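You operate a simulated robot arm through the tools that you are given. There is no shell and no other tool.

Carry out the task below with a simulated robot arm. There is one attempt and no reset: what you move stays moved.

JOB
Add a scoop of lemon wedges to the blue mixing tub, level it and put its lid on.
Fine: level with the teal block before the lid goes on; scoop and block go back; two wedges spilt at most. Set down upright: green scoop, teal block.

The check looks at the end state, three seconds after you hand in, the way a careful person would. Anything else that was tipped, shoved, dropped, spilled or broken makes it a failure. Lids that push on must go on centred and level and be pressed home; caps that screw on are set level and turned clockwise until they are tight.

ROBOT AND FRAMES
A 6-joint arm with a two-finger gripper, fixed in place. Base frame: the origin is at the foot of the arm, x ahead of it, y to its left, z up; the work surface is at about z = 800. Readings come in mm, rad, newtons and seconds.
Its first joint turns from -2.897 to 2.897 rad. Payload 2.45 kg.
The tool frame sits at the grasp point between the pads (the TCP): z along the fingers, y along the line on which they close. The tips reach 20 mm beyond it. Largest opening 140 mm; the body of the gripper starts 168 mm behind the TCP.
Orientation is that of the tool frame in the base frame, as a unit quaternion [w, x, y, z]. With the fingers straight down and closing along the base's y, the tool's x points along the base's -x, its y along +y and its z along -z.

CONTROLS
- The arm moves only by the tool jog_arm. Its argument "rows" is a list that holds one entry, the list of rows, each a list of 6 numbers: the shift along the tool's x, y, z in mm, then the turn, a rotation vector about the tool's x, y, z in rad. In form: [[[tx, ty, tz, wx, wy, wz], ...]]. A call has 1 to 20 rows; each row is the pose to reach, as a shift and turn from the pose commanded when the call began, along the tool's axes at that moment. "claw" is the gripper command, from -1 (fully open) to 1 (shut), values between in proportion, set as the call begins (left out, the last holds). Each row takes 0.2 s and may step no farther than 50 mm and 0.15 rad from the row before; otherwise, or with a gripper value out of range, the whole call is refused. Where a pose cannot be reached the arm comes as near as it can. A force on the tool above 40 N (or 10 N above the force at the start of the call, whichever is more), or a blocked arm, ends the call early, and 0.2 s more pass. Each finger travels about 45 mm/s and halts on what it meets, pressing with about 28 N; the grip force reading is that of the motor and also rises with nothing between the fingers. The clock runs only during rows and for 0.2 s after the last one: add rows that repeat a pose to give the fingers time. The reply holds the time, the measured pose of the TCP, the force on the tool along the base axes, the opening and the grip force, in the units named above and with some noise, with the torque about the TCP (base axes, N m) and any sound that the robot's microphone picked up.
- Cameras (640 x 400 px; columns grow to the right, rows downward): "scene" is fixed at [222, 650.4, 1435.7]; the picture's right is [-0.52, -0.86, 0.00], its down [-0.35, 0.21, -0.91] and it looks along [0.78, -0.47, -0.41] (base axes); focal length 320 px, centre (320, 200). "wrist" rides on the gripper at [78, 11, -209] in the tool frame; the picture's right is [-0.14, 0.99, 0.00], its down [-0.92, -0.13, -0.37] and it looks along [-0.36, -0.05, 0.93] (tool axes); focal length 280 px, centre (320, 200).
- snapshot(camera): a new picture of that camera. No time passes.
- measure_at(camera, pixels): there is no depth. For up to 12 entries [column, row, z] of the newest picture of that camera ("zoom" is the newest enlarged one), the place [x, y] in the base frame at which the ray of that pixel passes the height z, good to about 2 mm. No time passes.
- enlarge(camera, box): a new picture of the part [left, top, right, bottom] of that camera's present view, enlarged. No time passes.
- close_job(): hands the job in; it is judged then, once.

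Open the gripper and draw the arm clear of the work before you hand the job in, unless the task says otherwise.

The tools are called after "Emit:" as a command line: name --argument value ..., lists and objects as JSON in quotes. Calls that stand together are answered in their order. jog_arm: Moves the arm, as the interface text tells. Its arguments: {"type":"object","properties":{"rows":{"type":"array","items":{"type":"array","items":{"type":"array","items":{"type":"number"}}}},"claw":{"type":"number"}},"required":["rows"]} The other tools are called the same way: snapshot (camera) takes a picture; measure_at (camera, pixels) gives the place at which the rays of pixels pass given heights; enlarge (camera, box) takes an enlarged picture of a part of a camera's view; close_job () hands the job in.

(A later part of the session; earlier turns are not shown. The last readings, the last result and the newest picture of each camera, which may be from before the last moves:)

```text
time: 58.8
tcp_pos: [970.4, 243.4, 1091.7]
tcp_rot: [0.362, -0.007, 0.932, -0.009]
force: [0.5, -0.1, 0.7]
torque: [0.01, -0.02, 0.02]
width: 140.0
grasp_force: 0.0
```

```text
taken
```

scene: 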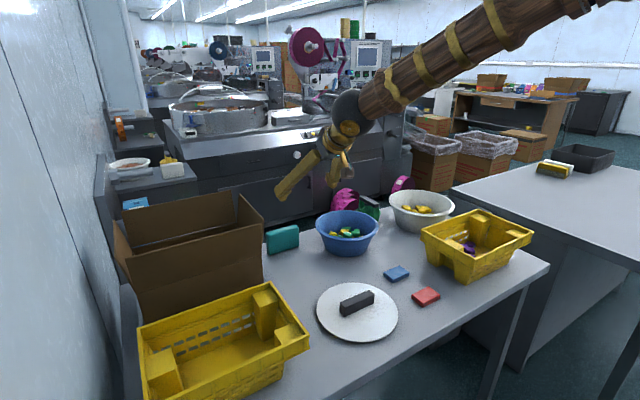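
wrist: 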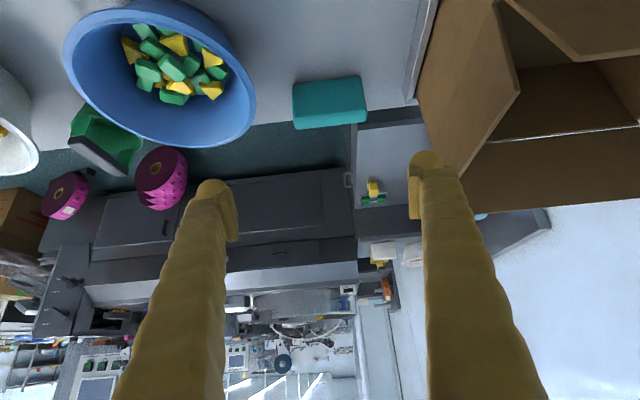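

Zoom on the block (wrist (330,103)) and the cardboard box edge.

Emit:
enlarge --camera "wrist" --box '[270, 0, 510, 160]'

Emit:
enlarge --camera "scene" --box '[240, 180, 340, 270]'

Emit:
measure_at --camera "wrist" --pixels '[[293, 84, 885], [362, 76, 885], [298, 130, 800], [367, 123, 800], [295, 105, 885], [366, 98, 885], [418, 100, 800], [425, 0, 800], [418, 100, 900], [465, 0, 950], [415, 75, 950]]'

```text
2.50 times, centred on (390, 80) of wrist
```

zoom: 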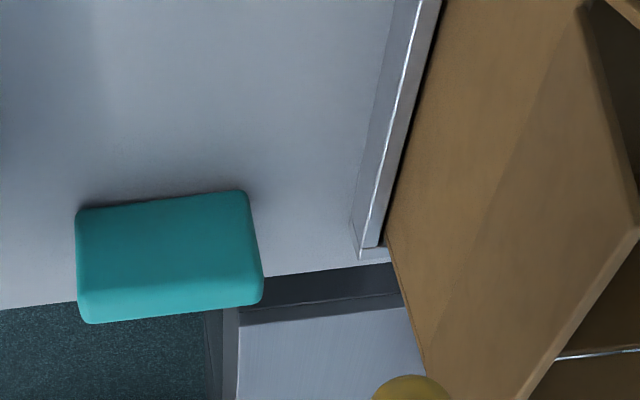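

```text
4.44 times, centred on (290, 225) of scene
```

zoom: 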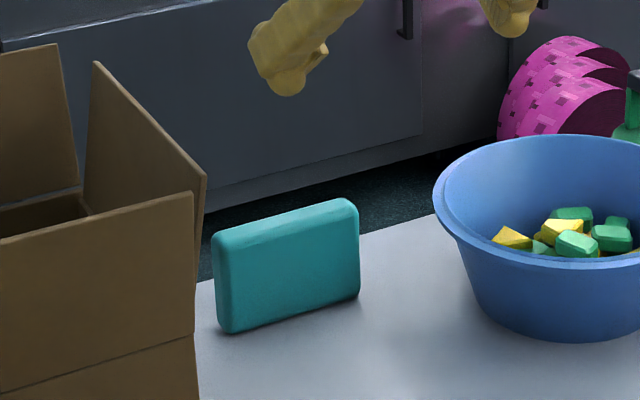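

```text
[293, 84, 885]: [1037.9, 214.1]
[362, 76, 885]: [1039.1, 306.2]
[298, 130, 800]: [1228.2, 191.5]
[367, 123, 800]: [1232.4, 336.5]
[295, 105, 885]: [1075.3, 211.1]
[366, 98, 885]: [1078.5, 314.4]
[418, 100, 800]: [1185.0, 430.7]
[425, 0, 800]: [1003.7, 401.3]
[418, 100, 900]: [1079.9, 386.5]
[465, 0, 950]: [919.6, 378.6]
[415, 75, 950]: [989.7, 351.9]
```

Measure the block's base and top corners with consistent heights.

Emit:
measure_at --camera "wrist" --pixels '[[294, 85, 800], [361, 77.5, 800], [295, 119, 880], [366, 112, 880], [295, 119, 890], [366, 112, 890], [299, 129, 880], [367, 122, 880], [299, 129, 890], [367, 122, 890]]'

Emit:
measure_at --camera "scene" --pixels '[[270.2, 255, 800], [299, 246.8, 800], [266, 234, 885], [296, 226, 885], [268.5, 230.6, 885], [298.5, 224.5, 885], [278, 231, 885]]'

```text
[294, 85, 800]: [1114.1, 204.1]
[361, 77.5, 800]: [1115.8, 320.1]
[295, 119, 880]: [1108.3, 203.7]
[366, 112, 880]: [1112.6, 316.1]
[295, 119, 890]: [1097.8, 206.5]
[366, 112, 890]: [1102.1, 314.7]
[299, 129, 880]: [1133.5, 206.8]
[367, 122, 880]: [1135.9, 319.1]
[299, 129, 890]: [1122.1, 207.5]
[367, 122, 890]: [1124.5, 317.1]
```

```text
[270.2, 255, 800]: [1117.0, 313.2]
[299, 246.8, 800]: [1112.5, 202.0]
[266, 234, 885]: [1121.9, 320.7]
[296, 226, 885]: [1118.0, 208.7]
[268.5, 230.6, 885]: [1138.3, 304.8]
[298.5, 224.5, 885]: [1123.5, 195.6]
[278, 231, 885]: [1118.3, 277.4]
```

The block is about 115 mm long (y 204–319), ~25 thick at x≈1114–1138, ~77 tall. Its ends fit the 140 mm opening. Move to above it.

Emit:
jog_arm --rows '[[[-5.2, 4.1, 40.4, -0.002, 0, 0.004], [-10.5, 8.2, 80.8, -0.005, 0, 0.008], [-15.7, 12.3, 121, -0.007, 0, 0.012], [-21, 16.4, 161.5, -0.009, 0, 0.016], [-26.2, 20.5, 201.9, -0.0116, 0, 0.0196], [-26.2, 20.5, 201.9, -0.0116, 0, 0.0196]]]'

Emit:
snapshot --camera "wrist"

Emit:
enlarge --camera "scene" --box '[230, 150, 390, 270]'

```text
time: 60.2
tcp_pos: [1125.6, 258.5, 957.5]
tcp_rot: [0.361, 0.001, 0.933, 0.0]
force: [-0.1, -0.5, 0.4]
torque: [0.03, -0.02, 0.02]
width: 139.6
grasp_force: 0.0
```

```text
taken
```

wrist: 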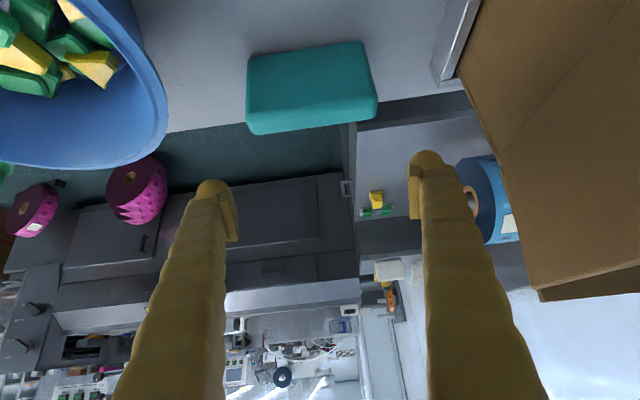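

```text
3.33 times, centred on (310, 210) of scene
```

zoom: 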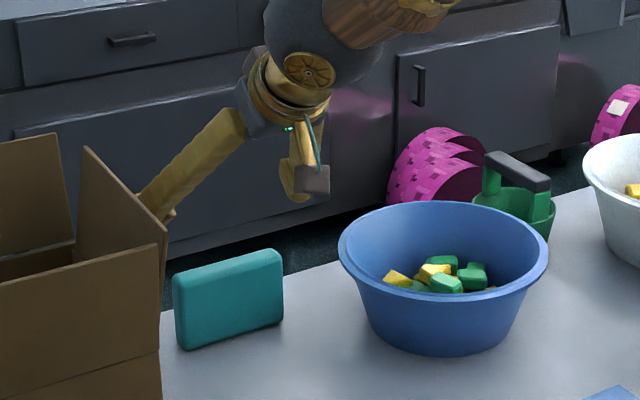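

Check lateral alignment of block ends relative to TCP (y=258.5).

Emit:
enlarge --camera "wrist" --box '[220, 20, 480, 180]'

Emit:
measure_at --camera "wrist" --pixels '[[249, 61, 800], [361, 43, 800], [247, 110, 875], [374, 88, 875], [254, 133, 877], [377, 102, 877], [461, 80, 800], [540, 290, 1050]]'

```text
2.46 times, centred on (350, 100) of wrist
```

zoom: 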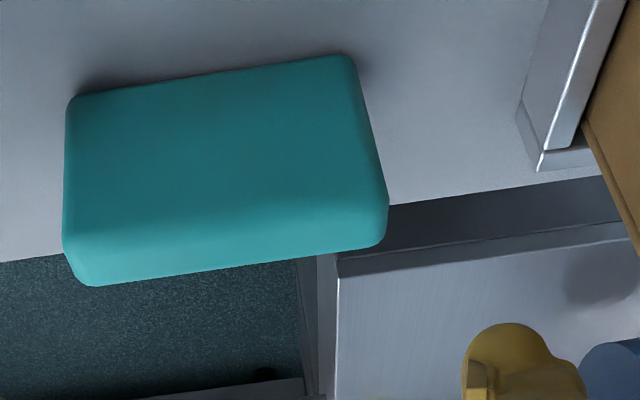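

```text
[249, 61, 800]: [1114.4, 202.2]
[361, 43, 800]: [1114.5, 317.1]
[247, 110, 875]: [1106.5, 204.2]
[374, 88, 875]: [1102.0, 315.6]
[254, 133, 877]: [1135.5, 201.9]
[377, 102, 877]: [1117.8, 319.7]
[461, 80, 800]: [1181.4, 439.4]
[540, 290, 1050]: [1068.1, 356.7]
```

Block centre y≈260; lower to z≈858 with fingers on both ends.

Emit:
jog_arm --rows '[[[16.6, 1.5, 18.6, 0, 0, 0], [33.2, 1.5, 37.1, 0, 0, 0], [49.7, 1.5, 55.7, 0, 0, 0], [66.3, 1.5, 74.3, 0, 0, 0], [66.3, 1.5, 74.3, 0, 0, 0]]]'

Emit:
snapshot --camera "wrist"

Emit:
enlarge --camera "scene" --box '[230, 150, 390, 270]'

```text
time: 61.4
tcp_pos: [1126.6, 260.0, 861.2]
tcp_rot: [0.361, 0.001, 0.933, 0.0]
force: [0.1, 0.6, -0.5]
torque: [-0.02, -0.01, 0.02]
width: 140.1
grasp_force: 0.1
```

```text
taken
```

wrist: 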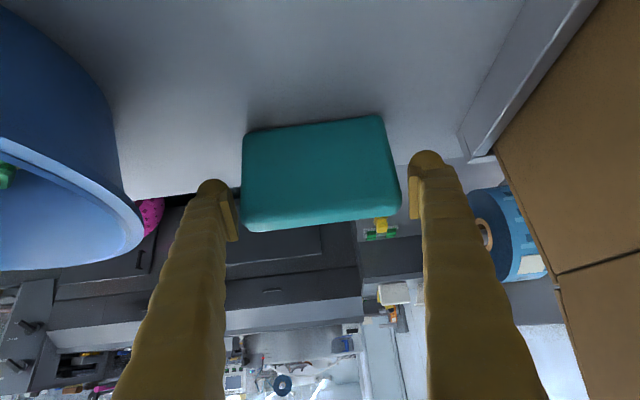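

```text
3.33 times, centred on (310, 210) of scene
```

zoom: 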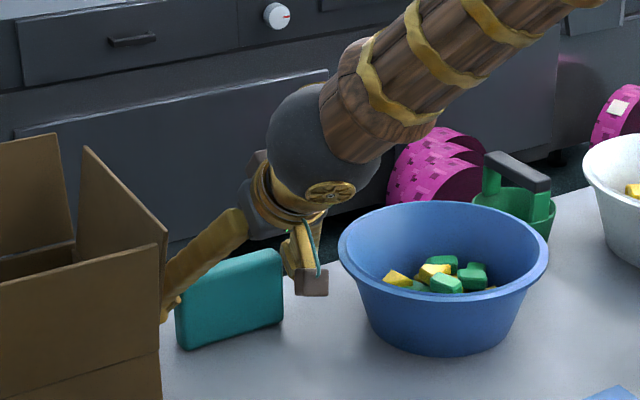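

Fingers are at both ends. Close the gripper on the block.

Emit:
jog_arm --rows '[[[0, 0, 0, 0, 0, 0], [0, 0, 0, 0, 0, 0], [0, 0, 0, 0, 0, 0], [0, 0, 0, 0, 0, 0]]]' --claw 1

Emit:
snapshot --camera "wrist"

Emit:
enlarge --camera "scene" --box '[230, 150, 390, 270]'

```text
time: 62.4
tcp_pos: [1126.1, 259.3, 861.9]
tcp_rot: [0.361, 0.001, 0.933, 0.0]
force: [-0.1, 0.0, 1.5]
torque: [0.01, 0.0, 0.01]
width: 134.5
grasp_force: 28.7
```

```text
taken
```

wrist: 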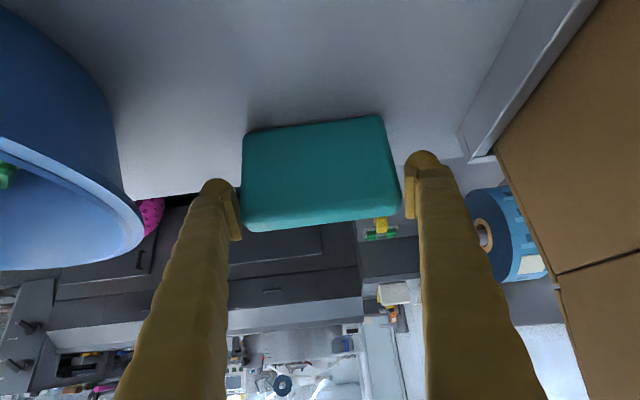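

```text
3.33 times, centred on (310, 210) of scene
```

zoom: 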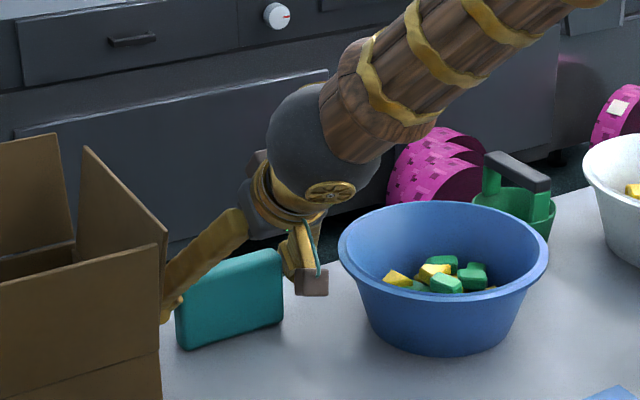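

The fingers stopped at 134.5 mm with grip force, so they hold the block. Lift a little and check.

Emit:
jog_arm --rows '[[[-6.7, 0, -7.4, 0, 0, 0], [-13.5, 0, -14.8, 0, 0, 0], [-20.2, 0, -22.2, 0, 0, 0], [-20.2, 0, -22.2, 0, 0, 0]]]'

Emit:
snapshot --camera "wrist"

Emit:
enlarge --camera "scene" --box '[230, 150, 390, 270]'

```text
time: 63.4
tcp_pos: [1127.5, 258.7, 890.1]
tcp_rot: [0.361, 0.0, 0.933, 0.0]
force: [-0.1, 0.4, -2.1]
torque: [-0.02, 0.0, -0.03]
width: 134.9
grasp_force: 28.1
```

```text
taken
```

wrist: 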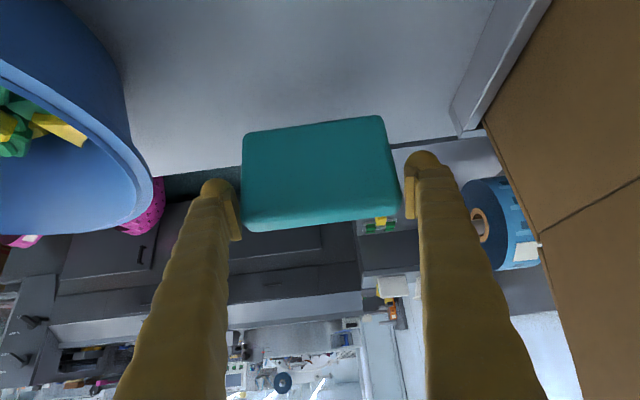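

```text
3.33 times, centred on (310, 210) of scene
```

zoom: 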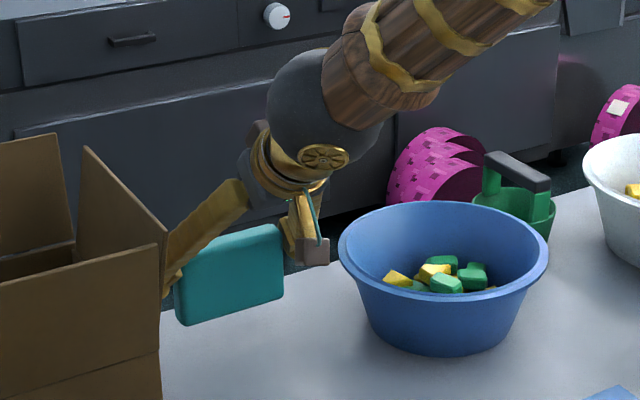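

The block is lifted (27 mm) and held upright. Raise it and carry it above the near half of the tub.

Emit:
jog_arm --rows '[[[-21, 0, -23, 0, 0, 0], [-43, 0, -47, 0, 0, 0], [-64, 0, -70.2, 0, 0, 0], [-47, -35, -85.6, 0, 0, 0], [-30, -70, -101, 0, 0, 0], [-13.4, -104.5, -116.4, 0, 0, 0], [3.5, -139, -131.7, 0, 0, 0], [20.4, -174, -147.1, 0, 0, 0], [37.3, -209, -162.5, 0, 0, 0], [37.3, -209, -162.5, 0, 0, 0]]]'

Emit:
snapshot --camera "wrist"

Emit:
enlarge --camera "scene" --box '[280, 150, 440, 270]'

```text
time: 65.6
tcp_pos: [989.7, 49.2, 982.8]
tcp_rot: [0.361, -0.001, 0.933, 0.001]
force: [0.3, -0.2, -1.4]
torque: [0.0, -0.01, -0.03]
width: 134.9
grasp_force: 28.1
```

```text
taken
```

wrist: 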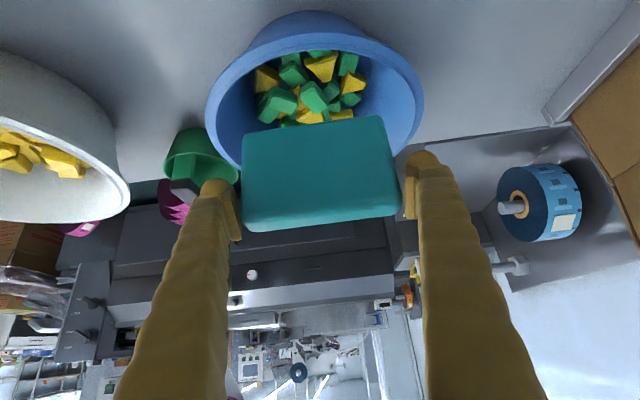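

```text
3.33 times, centred on (360, 210) of scene
```

zoom: 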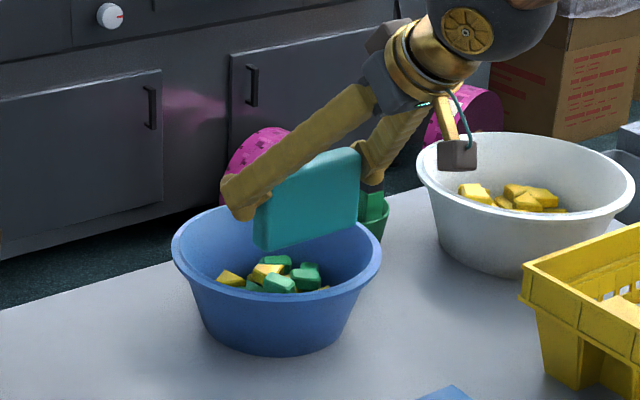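

Measure the tub rim in this view.

Emit:
measure_at --camera "wrist" --pixels '[[206, 110, 878], [423, 95, 878], [313, 36, 878], [232, 62, 878], [395, 60, 878], [228, 158, 878], [405, 140, 878]]'

Emit:
measure_at --camera "scene" --pixels '[[316, 226, 878], [378.5, 226, 878], [346, 241.5, 878]]'

```text
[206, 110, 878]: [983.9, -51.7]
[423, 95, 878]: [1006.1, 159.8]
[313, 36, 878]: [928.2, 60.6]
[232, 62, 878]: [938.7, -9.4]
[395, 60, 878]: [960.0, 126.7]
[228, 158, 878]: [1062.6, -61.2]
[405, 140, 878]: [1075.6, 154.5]
```

```text
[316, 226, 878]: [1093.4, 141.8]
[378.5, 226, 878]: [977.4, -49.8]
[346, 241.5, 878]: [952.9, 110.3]
```

Tub centre ≈(1034,50). Lower the block inside the near part so its lower edge is at z≈842, then sweep across to the far side.

Emit:
jog_arm --rows '[[[11.5, 0.8, 16.5, 0, 0, 0], [23.1, 0.8, 33, 0, 0, 0], [34.6, 0.8, 49.4, 0, 0, 0], [46.2, 0.8, 65.9, 0, 0, 0], [46.2, 0.8, 65.9, 0, 0, 0]]]'

Emit:
enlarge --camera "scene" --box '[280, 150, 440, 270]'

Emit:
snapshot --camera "wrist"

```text
time: 66.7
tcp_pos: [997.0, 46.3, 907.0]
tcp_rot: [0.354, 0.064, 0.933, 0.019]
force: [0.4, 2.0, 9.8]
torque: [-0.92, 0.2, 0.03]
width: 134.7
grasp_force: 27.6
stopped in row 5: the force on the tool passed its limit at 47 N (the readings are from after the stop); the commanded pose is now the measured one
```

```text
3.33 times, centred on (360, 210) of scene
```

zoom: 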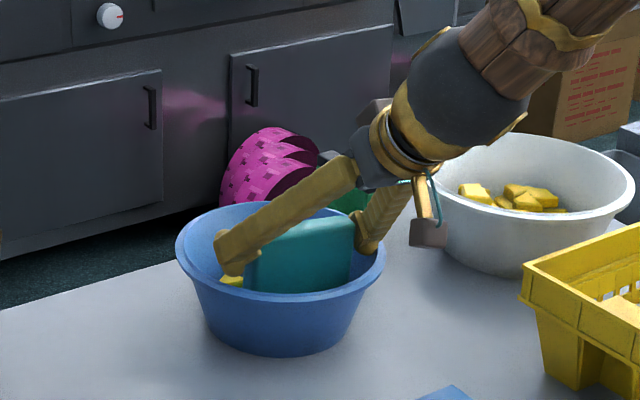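

```text
taken
```

wrist: 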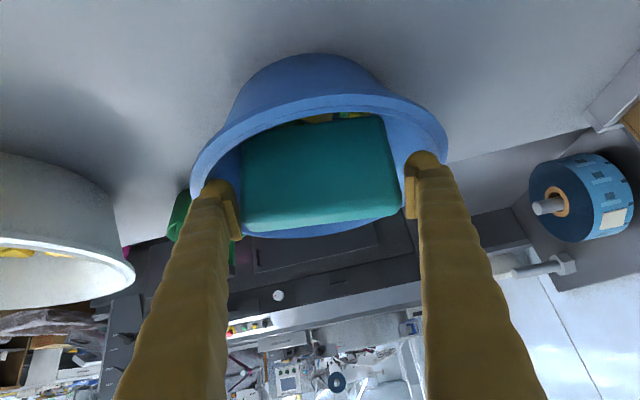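

A finger hit the tub rim (47 N): the fingers are thicker than expected, so only the block's lower part may enter the tub. Raise straight up, straighten, and check the tub and block.

Emit:
jog_arm --rows '[[[-13, 1.6, -15, 0, 0, 0], [-26, 3.2, -30, 0, 0, 0], [-42, 5.2, -48, -0.005, -0.006, -0.066], [-59.2, 7.3, -67.4, -0.0108, -0.013, -0.1333], [-59.2, 7.3, -67.4, -0.0108, -0.013, -0.1333]]]'

Emit:
snapshot --camera "wrist"

Emit:
enlarge --camera "scene" --box '[280, 150, 440, 270]'

```text
time: 67.9
tcp_pos: [998.2, 46.5, 995.6]
tcp_rot: [0.361, 0.0, 0.932, 0.001]
force: [0.4, 0.0, -1.2]
torque: [-0.02, -0.05, 0.0]
width: 134.6
grasp_force: 28.2
```

```text
taken
```

wrist: 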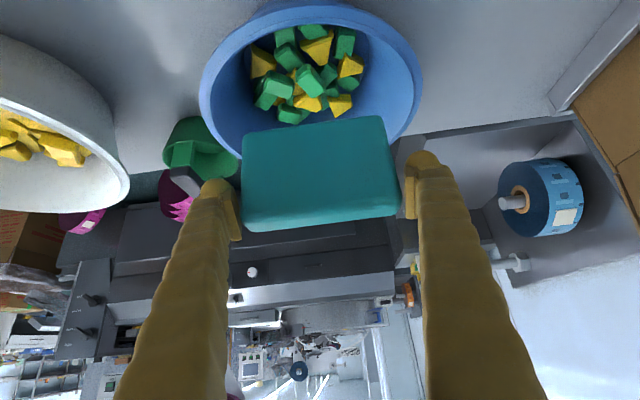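

```text
3.33 times, centred on (360, 210) of scene
```

zoom: 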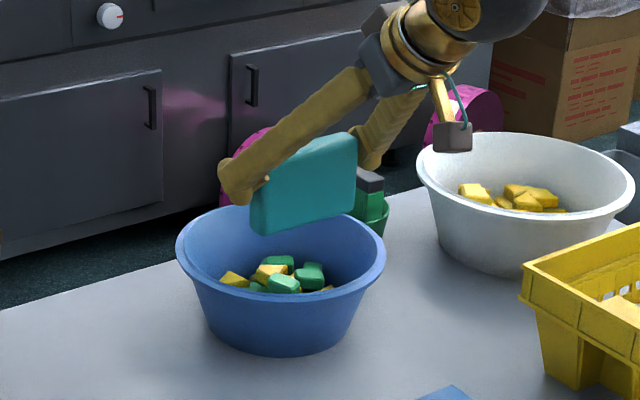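

Tub is fine (moved ≲5 mm) and nothing spilt. I'll take the block back to its spot, set it down and re-grip it nearer its top so more of it protrudes below the fingers.

Emit:
jog_arm --rows '[[[-12.6, 30.4, 13.4, 0, 0, 0], [-25.2, 60.9, 26.7, 0, 0, 0], [-37.8, 91.3, 40.1, 0, 0, 0], [-50.3, 121.7, 53.5, 0, 0, 0], [-62.9, 152.1, 66.9, 0, 0, 0], [-75.5, 182.6, 80.2, 0, 0, 0], [-88.1, 213, 93.6, 0, 0, 0], [-68, 213, 116, 0, 0, 0], [-48, 213, 138, 0, 0, 0], [-28, 213, 160, 0, 0, 0], [-14, 213, 175, 0, 0, 0], [-14, 213, 175, 0, 0, 0]]]'

Emit:
enlarge --camera "scene" --box '[230, 150, 390, 270]'

Emit:
snapshot --camera "wrist"

```text
time: 70.5
tcp_pos: [1123.0, 257.9, 875.7]
tcp_rot: [0.36, 0.001, 0.933, 0.0]
force: [-0.3, 0.4, -0.8]
torque: [0.03, -0.04, 0.02]
width: 134.9
grasp_force: 28.1
```

```text
3.33 times, centred on (310, 210) of scene
```

zoom: 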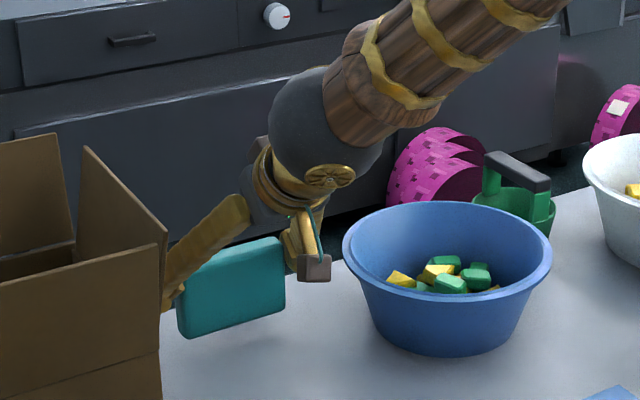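

```text
taken
```

wrist: 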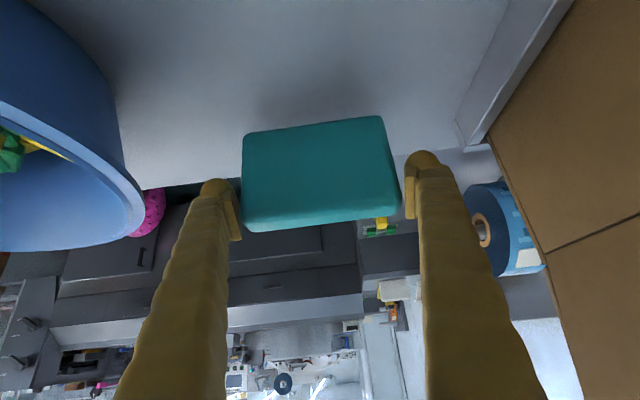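

No slip in grip. Lower the last 13 mm.

Emit:
jog_arm --rows '[[[2, 0.5, 4, 0, 0, 0], [4.2, 1, 7.8, 0, 0, 0], [6.3, 1.5, 11.8, 0, 0, 0], [6.3, 1.5, 11.8, 0, 0, 0]]]'

```text
time: 71.5
tcp_pos: [1127.0, 258.9, 862.2]
tcp_rot: [0.361, 0.001, 0.933, 0.0]
force: [0.2, -0.6, -1.8]
torque: [0.01, -0.02, 0.03]
width: 134.5
grasp_force: 27.8
```

Still carrying its weight; lower 2 mm more and check.

Emit:
jog_arm --rows '[[[0.7, 0, 0.8, 0, 0, 0], [1.4, 0, 1.5, 0, 0, 0], [1.4, 0, 1.5, 0, 0, 0]]]'

```text
time: 72.3
tcp_pos: [1127.0, 260.1, 861.2]
tcp_rot: [0.361, 0.0, 0.933, 0.0]
force: [-0.2, -0.2, 6.0]
torque: [0.37, 0.09, 0.07]
width: 134.6
grasp_force: 27.9
```

Block is on the table. Open and rise 17 mm, then re-grip near its top.

Emit:
jog_arm --rows '[[[0, 0, 0, 0, 0, 0], [0, 0, 0, 0, 0, 0], [-5.7, 0, -6.3, 0, 0, 0], [-11.4, 0, -12.6, 0, 0, 0], [-11.4, 0, -12.6, 0, 0, 0]]]' --claw -1

Emit:
snapshot --camera "wrist"

Emit:
enlarge --camera "scene" --box '[230, 170, 340, 260]'

```text
time: 73.5
tcp_pos: [1127.7, 260.9, 875.7]
tcp_rot: [0.361, 0.001, 0.933, 0.0]
force: [-0.1, -0.8, -0.8]
torque: [0.0, 0.01, 0.01]
width: 140.1
grasp_force: 0.1
```

```text
taken
```

wrist: 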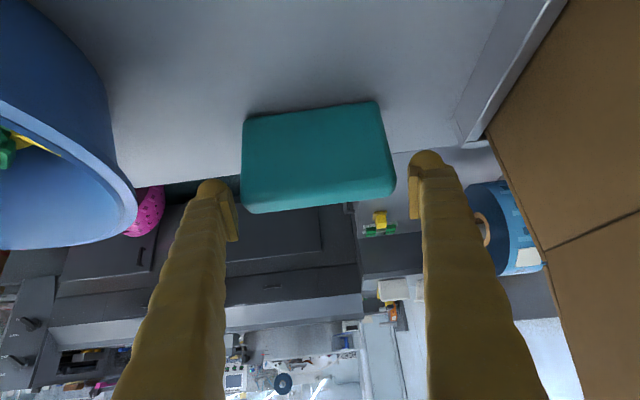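

```text
4.44 times, centred on (285, 215) of scene
```

zoom: 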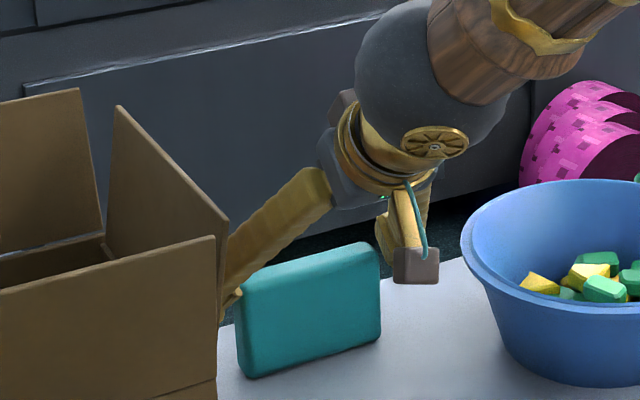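

Block stands on its own. Close the grip here (T z≈876).

Emit:
jog_arm --rows '[[[0, 0, 0, 0, 0, 0], [0, 0, 0, 0, 0, 0], [0, 0, 0, 0, 0, 0]]]' --claw 1

Emit:
jog_arm --rows '[[[-13.5, 0, -14.8, 0, 0, 0], [-30, 0, -33, 0, 0, 0], [-50, 0, -55, 0, 0, 0], [-74, 0, -81, 0, 0, 0], [-74, 0, -81, 0, 0, 0]]]'

Emit:
snapshot --camera "wrist"

Emit:
enlarge --camera "scene" --box '[230, 130, 390, 260]'

```text
time: 74.3
tcp_pos: [1128.5, 261.1, 876.5]
tcp_rot: [0.361, 0.0, 0.933, 0.0]
force: [-0.4, 0.1, 0.0]
torque: [-0.04, 0.05, 0.01]
width: 128.8
grasp_force: 27.9
```

```text
time: 75.5
tcp_pos: [1128.6, 260.8, 988.8]
tcp_rot: [0.36, 0.0, 0.933, 0.001]
force: [1.2, 0.8, -2.2]
torque: [0.0, 0.0, 0.04]
width: 128.6
grasp_force: 27.5
```

```text
taken
```

wrist: 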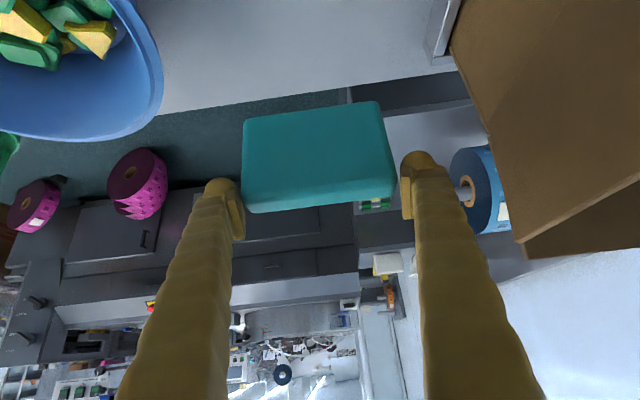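

```text
3.08 times, centred on (310, 195) of scene
```

zoom: 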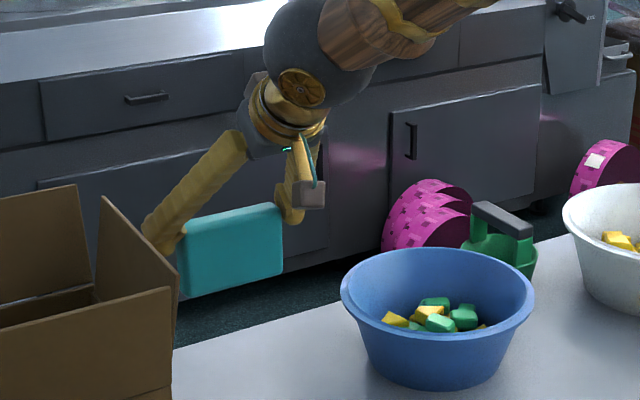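

Held at 128.6 mm with ~77 mm from TCP to its bottom edge. Carry it above the tub centre.

Emit:
jog_arm --rows '[[[12.7, -30.4, -10.8, 0, 0, 0], [25.4, -60.8, -21.6, 0, 0, 0], [38.1, -91.2, -32.4, 0, 0, 0], [50.9, -121.6, -43.1, 0, 0, 0], [63.6, -152, -53.9, 0, 0, 0], [76.3, -182.4, -64.7, 0, 0, 0], [89, -212.8, -75.5, 0, 0, 0], [89, -212.8, -75.5, 0, 0, 0]]]'

Emit:
snapshot --camera "wrist"

Emit:
enlarge --camera "wrist" --box '[190, 0, 450, 160]'

Emit:
enlarge --camera "scene" --box '[280, 150, 440, 270]'

```text
time: 77.3
tcp_pos: [1010.0, 47.9, 982.0]
tcp_rot: [0.361, 0.0, 0.933, 0.0]
force: [0.5, 0.4, -0.8]
torque: [-0.01, 0.03, -0.01]
width: 128.5
grasp_force: 28.2
```

```text
taken
```

wrist: 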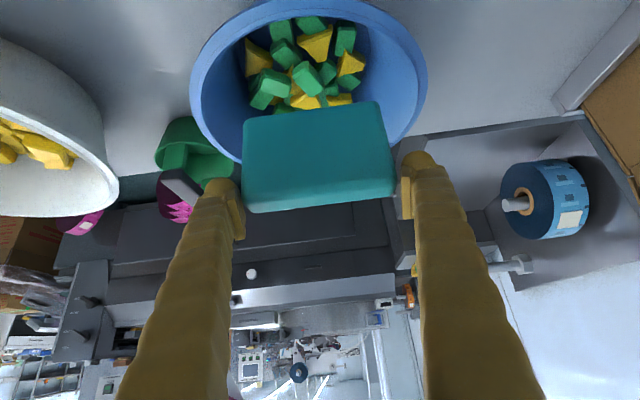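

```text
2.46 times, centred on (320, 80) of wrist
```

zoom: 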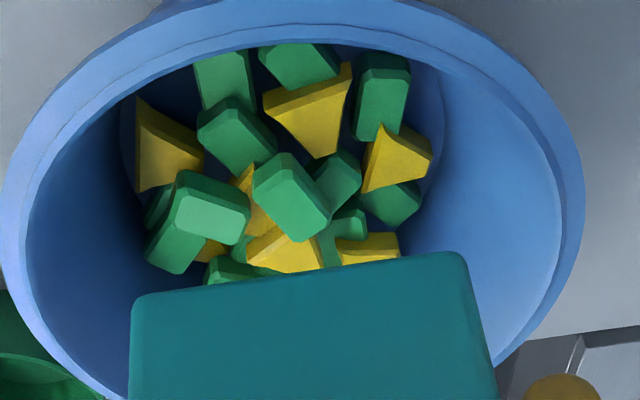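

```text
3.33 times, centred on (360, 210) of scene
```

zoom: 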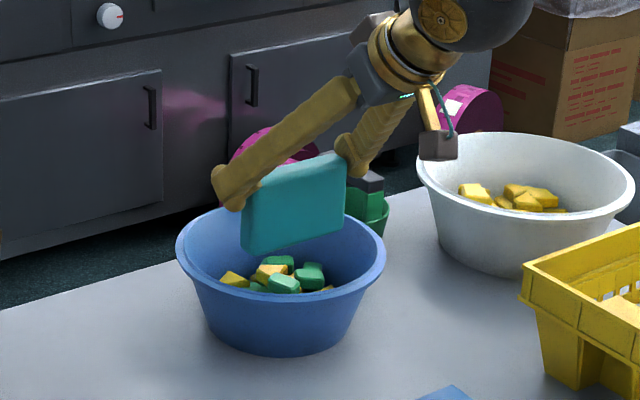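

Lower block at the near side to edge height z≈841, fingers staying above the rim.

Emit:
jog_arm --rows '[[[12.6, 0, 10.2, 0, 0, 0], [25.2, 0, 20.4, 0, 0, 0], [37.9, 0, 30.5, 0, 0, 0], [50.5, 0, 40.7, 0, 0, 0], [50.5, 0, 40.7, 0, 0, 0]]]'

Emit:
snapshot --camera "wrist"

Emit:
enlarge --camera "scene" --box '[280, 150, 440, 270]'

```text
time: 78.5
tcp_pos: [1001.1, 49.3, 918.0]
tcp_rot: [0.36, 0.001, 0.933, -0.001]
force: [-1.2, -0.1, -0.5]
torque: [0.0, 0.05, 0.04]
width: 128.1
grasp_force: 28.1
```

```text
taken
```

wrist: 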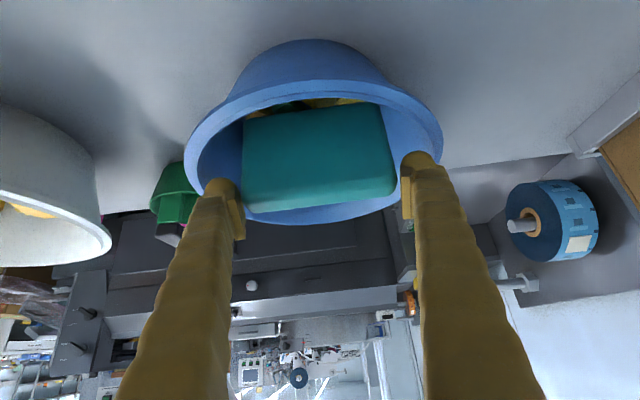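

```text
3.33 times, centred on (360, 210) of scene
```

zoom: 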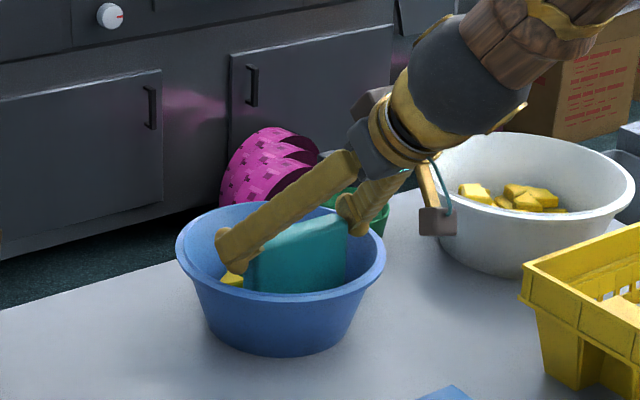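

No contact. Sweep to the far side at this height.

Emit:
jog_arm --rows '[[[-7.4, 0, 6.7, 0, 0, 0], [-14.8, 0, 13.5, 0, 0, 0], [-22.2, 0, 20.2, 0, 0, 0], [-29.6, 0, 26.9, 0, 0, 0], [-37, 0, 33.7, 0, 0, 0], [-44.4, 0, 40.4, 0, 0, 0]]]'

Emit:
enlarge --camera "scene" --box '[280, 150, 440, 270]'

Emit:
snapshot --camera "wrist"

```text
time: 79.9
tcp_pos: [1061.8, 48.3, 919.8]
tcp_rot: [0.36, 0.002, 0.933, -0.001]
force: [0.1, 0.4, -1.2]
torque: [-0.03, 0.0, 0.01]
width: 128.2
grasp_force: 28.1
```

```text
3.33 times, centred on (360, 210) of scene
```

zoom: 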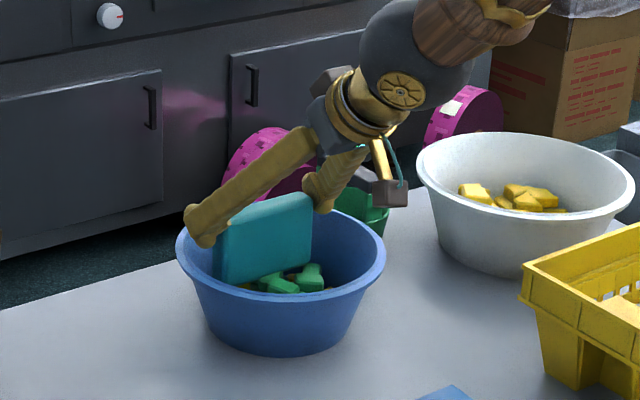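

```text
taken
```

wrist: 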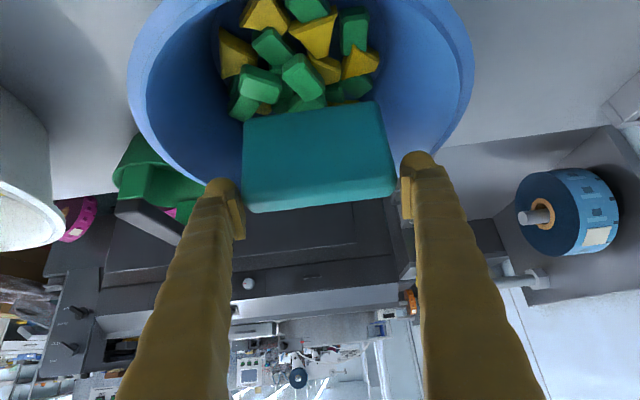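

No contact yet. Go 8 mm lower (edge ≈834) and sweep back toward the near side.

Emit:
jog_arm --rows '[[[5.4, 0, 5.9, 0, 0, 0], [12.8, 0, -0.8, 0, 0, 0], [20.2, 0, -7.6, 0, 0, 0], [27.6, 0, -14.3, 0, 0, 0], [35, 0, -21, 0, 0, 0], [42.4, 0, -27.7, 0, 0, 0], [49.8, 0, -34.5, 0, 0, 0], [54, 0, -38.5, 0, 0, 0]]]'

Emit:
enlarge --camera "scene" --box '[280, 150, 440, 270]'

Emit:
snapshot --camera "wrist"

```text
time: 81.7
tcp_pos: [995.1, 50.0, 911.5]
tcp_rot: [0.361, 0.001, 0.933, 0.0]
force: [-0.8, -0.2, -0.4]
torque: [0.02, 0.0, -0.01]
width: 128.1
grasp_force: 28.2
```

```text
3.33 times, centred on (360, 210) of scene
```

zoom: 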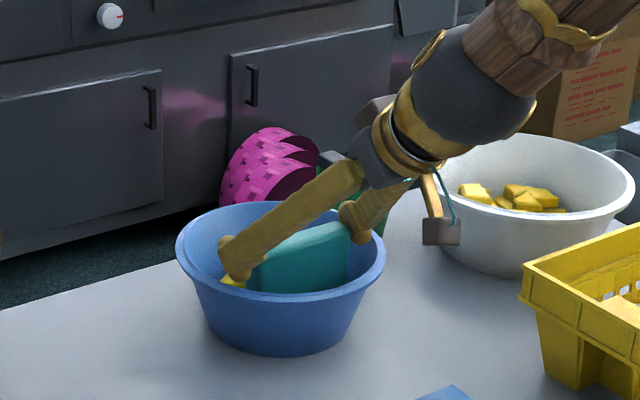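

```text
taken
```

wrist: 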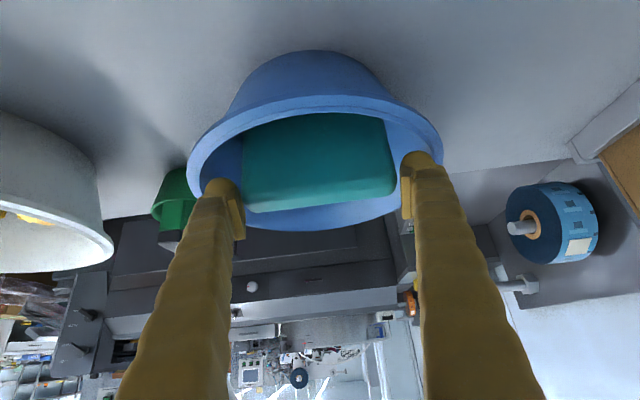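

No forces seen; the pieces may just slide. Raise and inspect the contents.

Emit:
jog_arm --rows '[[[-13.5, 0, -14.8, 0, 0, 0], [-30, 0, -33, 0, 0, 0], [-47, 0, -52, 0, 0, 0], [-47, 0, -52, 0, 0, 0]]]'

Emit:
snapshot --camera "wrist"

Emit:
enlarge --camera "wrist" --box '[190, 0, 450, 160]'

Emit:
enlarge --camera "scene" --box '[310, 200, 390, 260]'

```text
time: 82.7
tcp_pos: [995.5, 47.7, 980.4]
tcp_rot: [0.361, -0.002, 0.933, 0.0]
force: [0.2, 0.6, -0.6]
torque: [0.03, -0.01, 0.0]
width: 127.9
grasp_force: 28.4
```

```text
taken
```

wrist: 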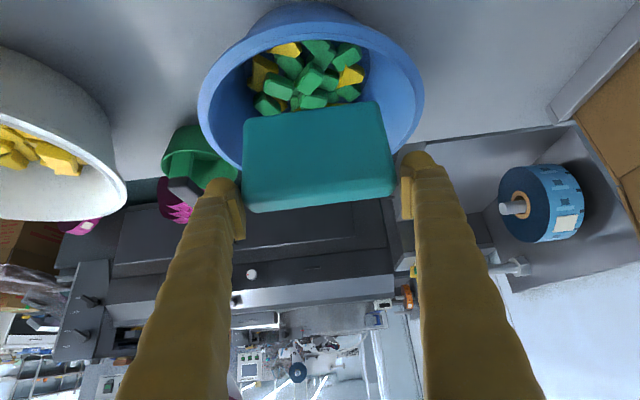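

```text
2.46 times, centred on (320, 80) of wrist
```

zoom: 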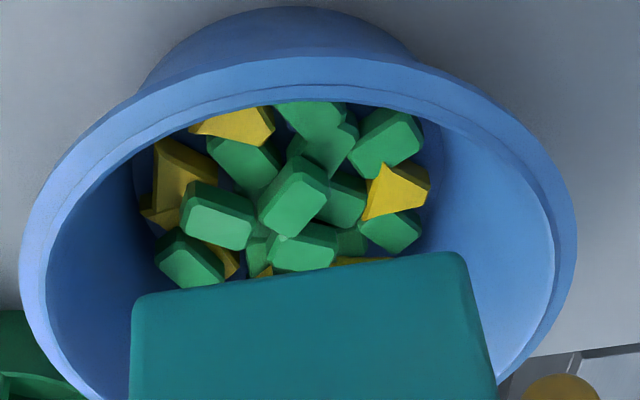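

```text
6.67 times, centred on (350, 230) of scene
```

zoom: 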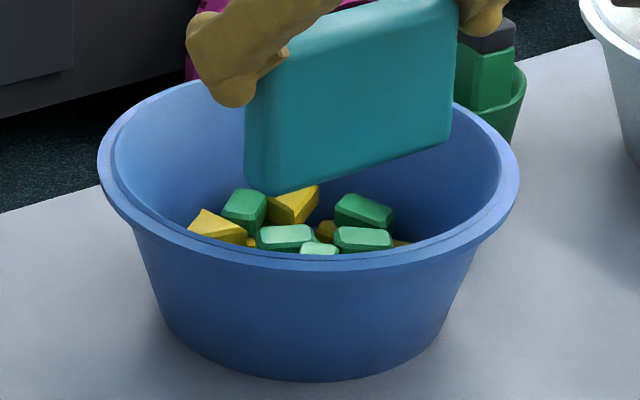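

The sweep flattened the pile noticeably. One more pass from near to far at the same height.

Emit:
jog_arm --rows '[[[16, 0, 17, 0, 0, 0], [32, 0, 35, 0, 0, 0], [43, 0, 47, 0, 0, 0], [47.6, 0, 52.2, 0, 0, 0], [40.2, 0, 59, 0, 0, 0], [32.8, 0, 65.7, 0, 0, 0], [25.4, 0, 72.4, 0, 0, 0], [18, 0, 79.2, 0, 0, 0], [10.6, 0, 85.9, 0, 0, 0], [3.2, 0, 92.6, 0, 0, 0], [-1, 0, 96.5, 0, 0, 0]]]'

Emit:
enlarge --camera "scene" --box '[280, 150, 440, 270]'

Emit:
snapshot --camera "wrist"

Emit:
enlarge --camera "wrist" --box '[140, 0, 480, 160]'

```text
time: 85.1
tcp_pos: [1060.3, 47.8, 911.2]
tcp_rot: [0.36, 0.001, 0.933, 0.001]
force: [0.7, -0.1, -1.2]
torque: [0.04, -0.01, 0.01]
width: 127.7
grasp_force: 28.3
```

```text
3.33 times, centred on (360, 210) of scene
```

zoom: 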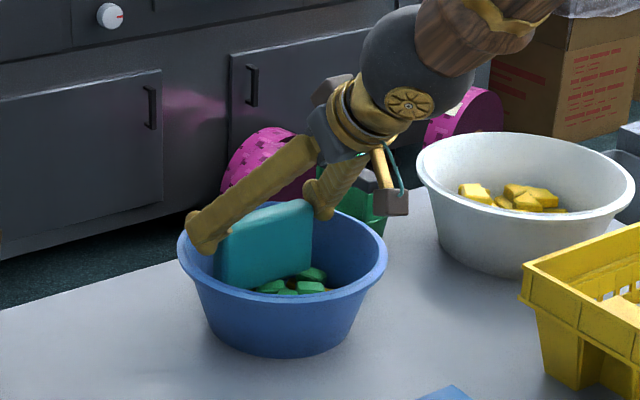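

```text
taken
```

wrist: 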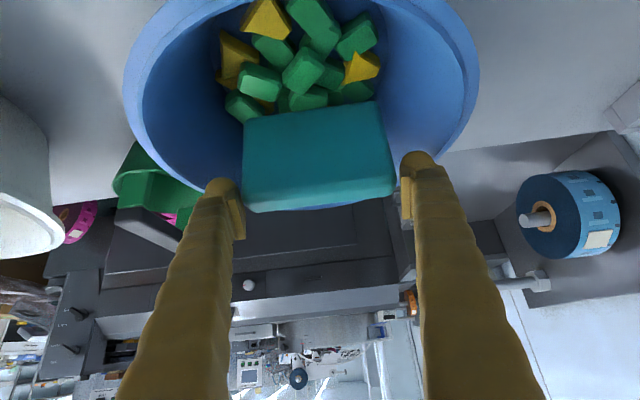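

```text
1.88 times, centred on (310, 80) of wrist
```

zoom: 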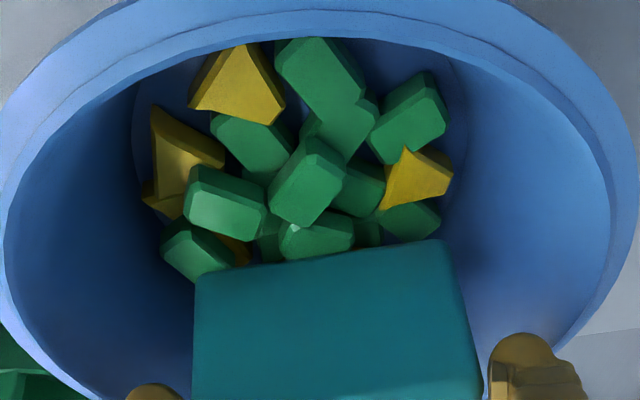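

Contents are now essentially level. Take the block up and back to its spot, stopping a few mm above the table.

Emit:
jog_arm --rows '[[[-17, 0, -18.5, 0, 0, 0], [-34, 0, -37, 0, 0, 0], [-50.5, 0, -55.5, 0, 0, 0], [-57.7, 30.4, -49, 0, 0, 0], [-64.8, 60.8, -42.5, 0, 0, 0], [-72, 91.2, -36, 0, 0, 0], [-79.1, 121.5, -29.4, 0, 0, 0], [-86.3, 152, -23, 0, 0, 0], [-93.5, 182.3, -16.4, 0, 0, 0], [-100.6, 212.7, -9.9, 0, 0, 0], [-83, 212.7, 9.7, 0, 0, 0], [-65, 212.7, 29.3, 0, 0, 0], [-47, 212.7, 49, 0, 0, 0], [-31, 212.7, 66.5, 0, 0, 0], [-31, 212.7, 66.5, 0, 0, 0]]]'

Emit:
snapshot --camera "wrist"

Emit:
enlarge --camera "scene" --box '[230, 170, 340, 260]'

```text
time: 88.3
tcp_pos: [1127.1, 260.6, 881.3]
tcp_rot: [0.361, 0.0, 0.933, 0.001]
force: [-0.5, -0.6, -1.3]
torque: [0.01, -0.04, 0.0]
width: 127.4
grasp_force: 28.4
```

```text
taken
```

wrist: 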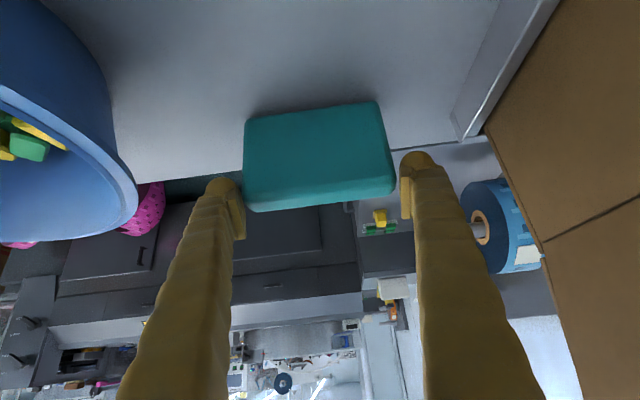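

```text
4.44 times, centred on (285, 215) of scene
```

zoom: 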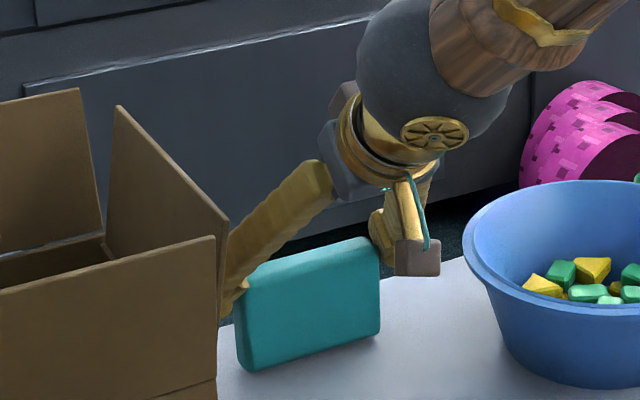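

Lower in small steps until contact.

Emit:
jog_arm --rows '[[[1, 0, 1.1, 0, 0, 0], [2, 0, 2.2, 0, 0, 0], [3, 0, 3.3, 0, 0, 0], [3.7, 0, 4.1, 0, 0, 0], [3.7, 0, 4.1, 0, 0, 0]]]'

```text
time: 89.5
tcp_pos: [1129.9, 260.0, 877.8]
tcp_rot: [0.362, 0.001, 0.932, 0.0]
force: [-3.5, 0.0, 21.4]
torque: [-0.6, 0.42, 0.01]
width: 127.1
grasp_force: 27.4
```

In contact. Ease up 1 mm and release, then rise clear.

Emit:
jog_arm --rows '[[[-0.8, 0, -0.9, 0, 0, 0], [-0.8, 0, -0.9, 0, 0, 0]]]'

Emit:
jog_arm --rows '[[[0, 0, 0, 0, 0, 0], [0, 0, 0, 0, 0, 0], [0, 0, 0, 0, 0, 0]]]' --claw -1

Emit:
jog_arm --rows '[[[-13.5, 0, -14.8, 0, 0, 0], [-34, 0, -37, 0, 0, 0], [-60, 0, -66, 0, 0, 0], [-87, 0, -96, 0, 0, 0]]]'

Emit:
snapshot --camera "wrist"

Emit:
snapshot --camera "scene"

Emit:
enlarge --camera "scene" --box '[250, 160, 410, 280]'

```text
time: 90.1
tcp_pos: [1128.8, 260.4, 879.7]
tcp_rot: [0.361, 0.0, 0.933, 0.001]
force: [2.9, -2.3, 19.2]
torque: [-0.16, -0.07, 0.01]
width: 127.5
grasp_force: 27.8
```

```text
time: 90.9
tcp_pos: [1128.6, 261.0, 877.6]
tcp_rot: [0.36, 0.001, 0.933, -0.001]
force: [-0.2, -0.3, 0.0]
torque: [0.03, 0.03, -0.02]
width: 139.9
grasp_force: 0.1
```

```text
time: 91.9
tcp_pos: [1128.6, 262.2, 1006.8]
tcp_rot: [0.36, 0.001, 0.933, -0.001]
force: [0.5, 0.2, -0.2]
torque: [-0.01, -0.06, -0.02]
width: 140.3
grasp_force: 0.1
```

```text
taken
```

wrist: 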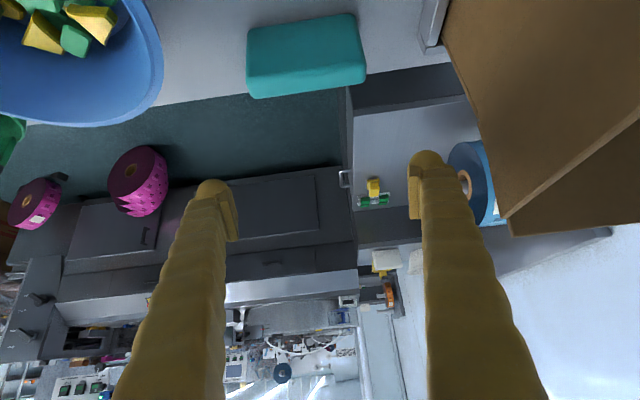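

```text
taken
```

scene: 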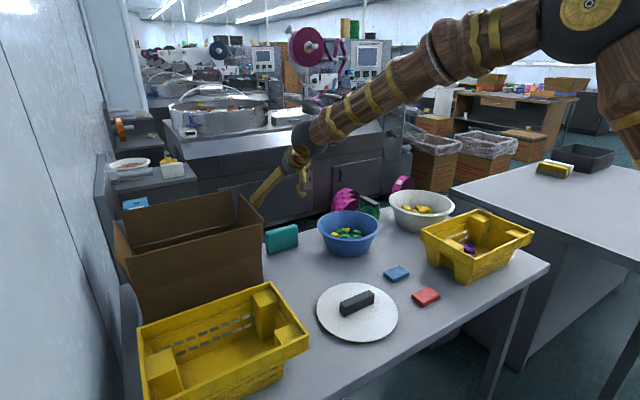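

```text
3.33 times, centred on (330, 220) of scene
```

zoom: 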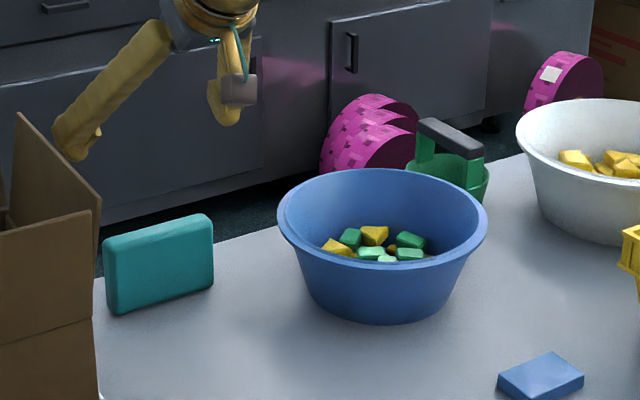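

Block stands upright in place. Next the lid: its handle runs along y, so I'll yaw the pitched tool 90° (hand on the -y side) while moving back above the lid.

Emit:
jog_arm --rows '[[[20.3, -5.6, -27.4, -0.0963, 0, -0.1055], [40.6, -11.3, -54.9, -0.1926, 0, -0.211], [60.9, -16.9, -82.3, -0.2888, 0, -0.3165], [81.2, -22.5, -109.7, -0.3851, 0, -0.422], [101.5, -28.2, -137.1, -0.4814, 0, -0.5275], [121.7, -33.8, -164.6, -0.5777, 0, -0.633], [142, -39.5, -192, -0.674, 0, -0.7385], [162.3, -45.1, -219.4, -0.7703, 0, -0.844], [182.6, -50.7, -246.9, -0.8666, 0, -0.9495], [202.9, -56.4, -274.3, -0.9628, 0, -1.055], [223.2, -62, -301.7, -1.059, 0, -1.161], [223.2, -62, -301.7, -1.059, 0, -1.161]]]'

Emit:
snapshot --camera "wrist"

Emit:
snapshot --camera "scene"

```text
time: 94.5
tcp_pos: [759.7, 198.2, 1079.9]
tcp_rot: [0.256, -0.659, 0.659, 0.256]
force: [0.2, 0.2, -1.0]
torque: [-0.01, 0.0, 0.01]
width: 140.1
grasp_force: 0.0
```

```text
taken
```

wrist: 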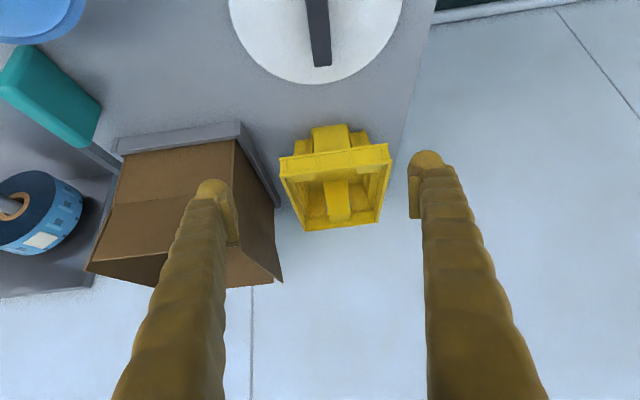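

```text
taken
```

scene: 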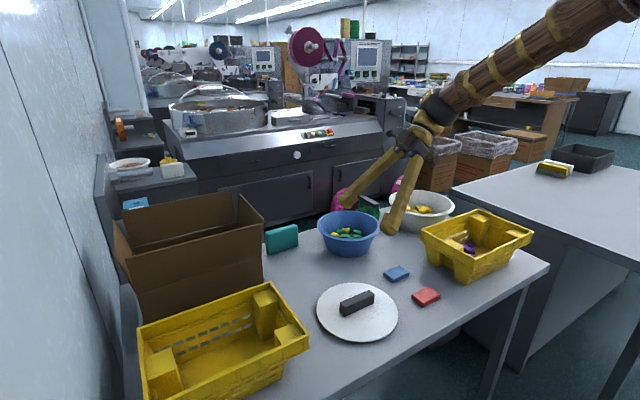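

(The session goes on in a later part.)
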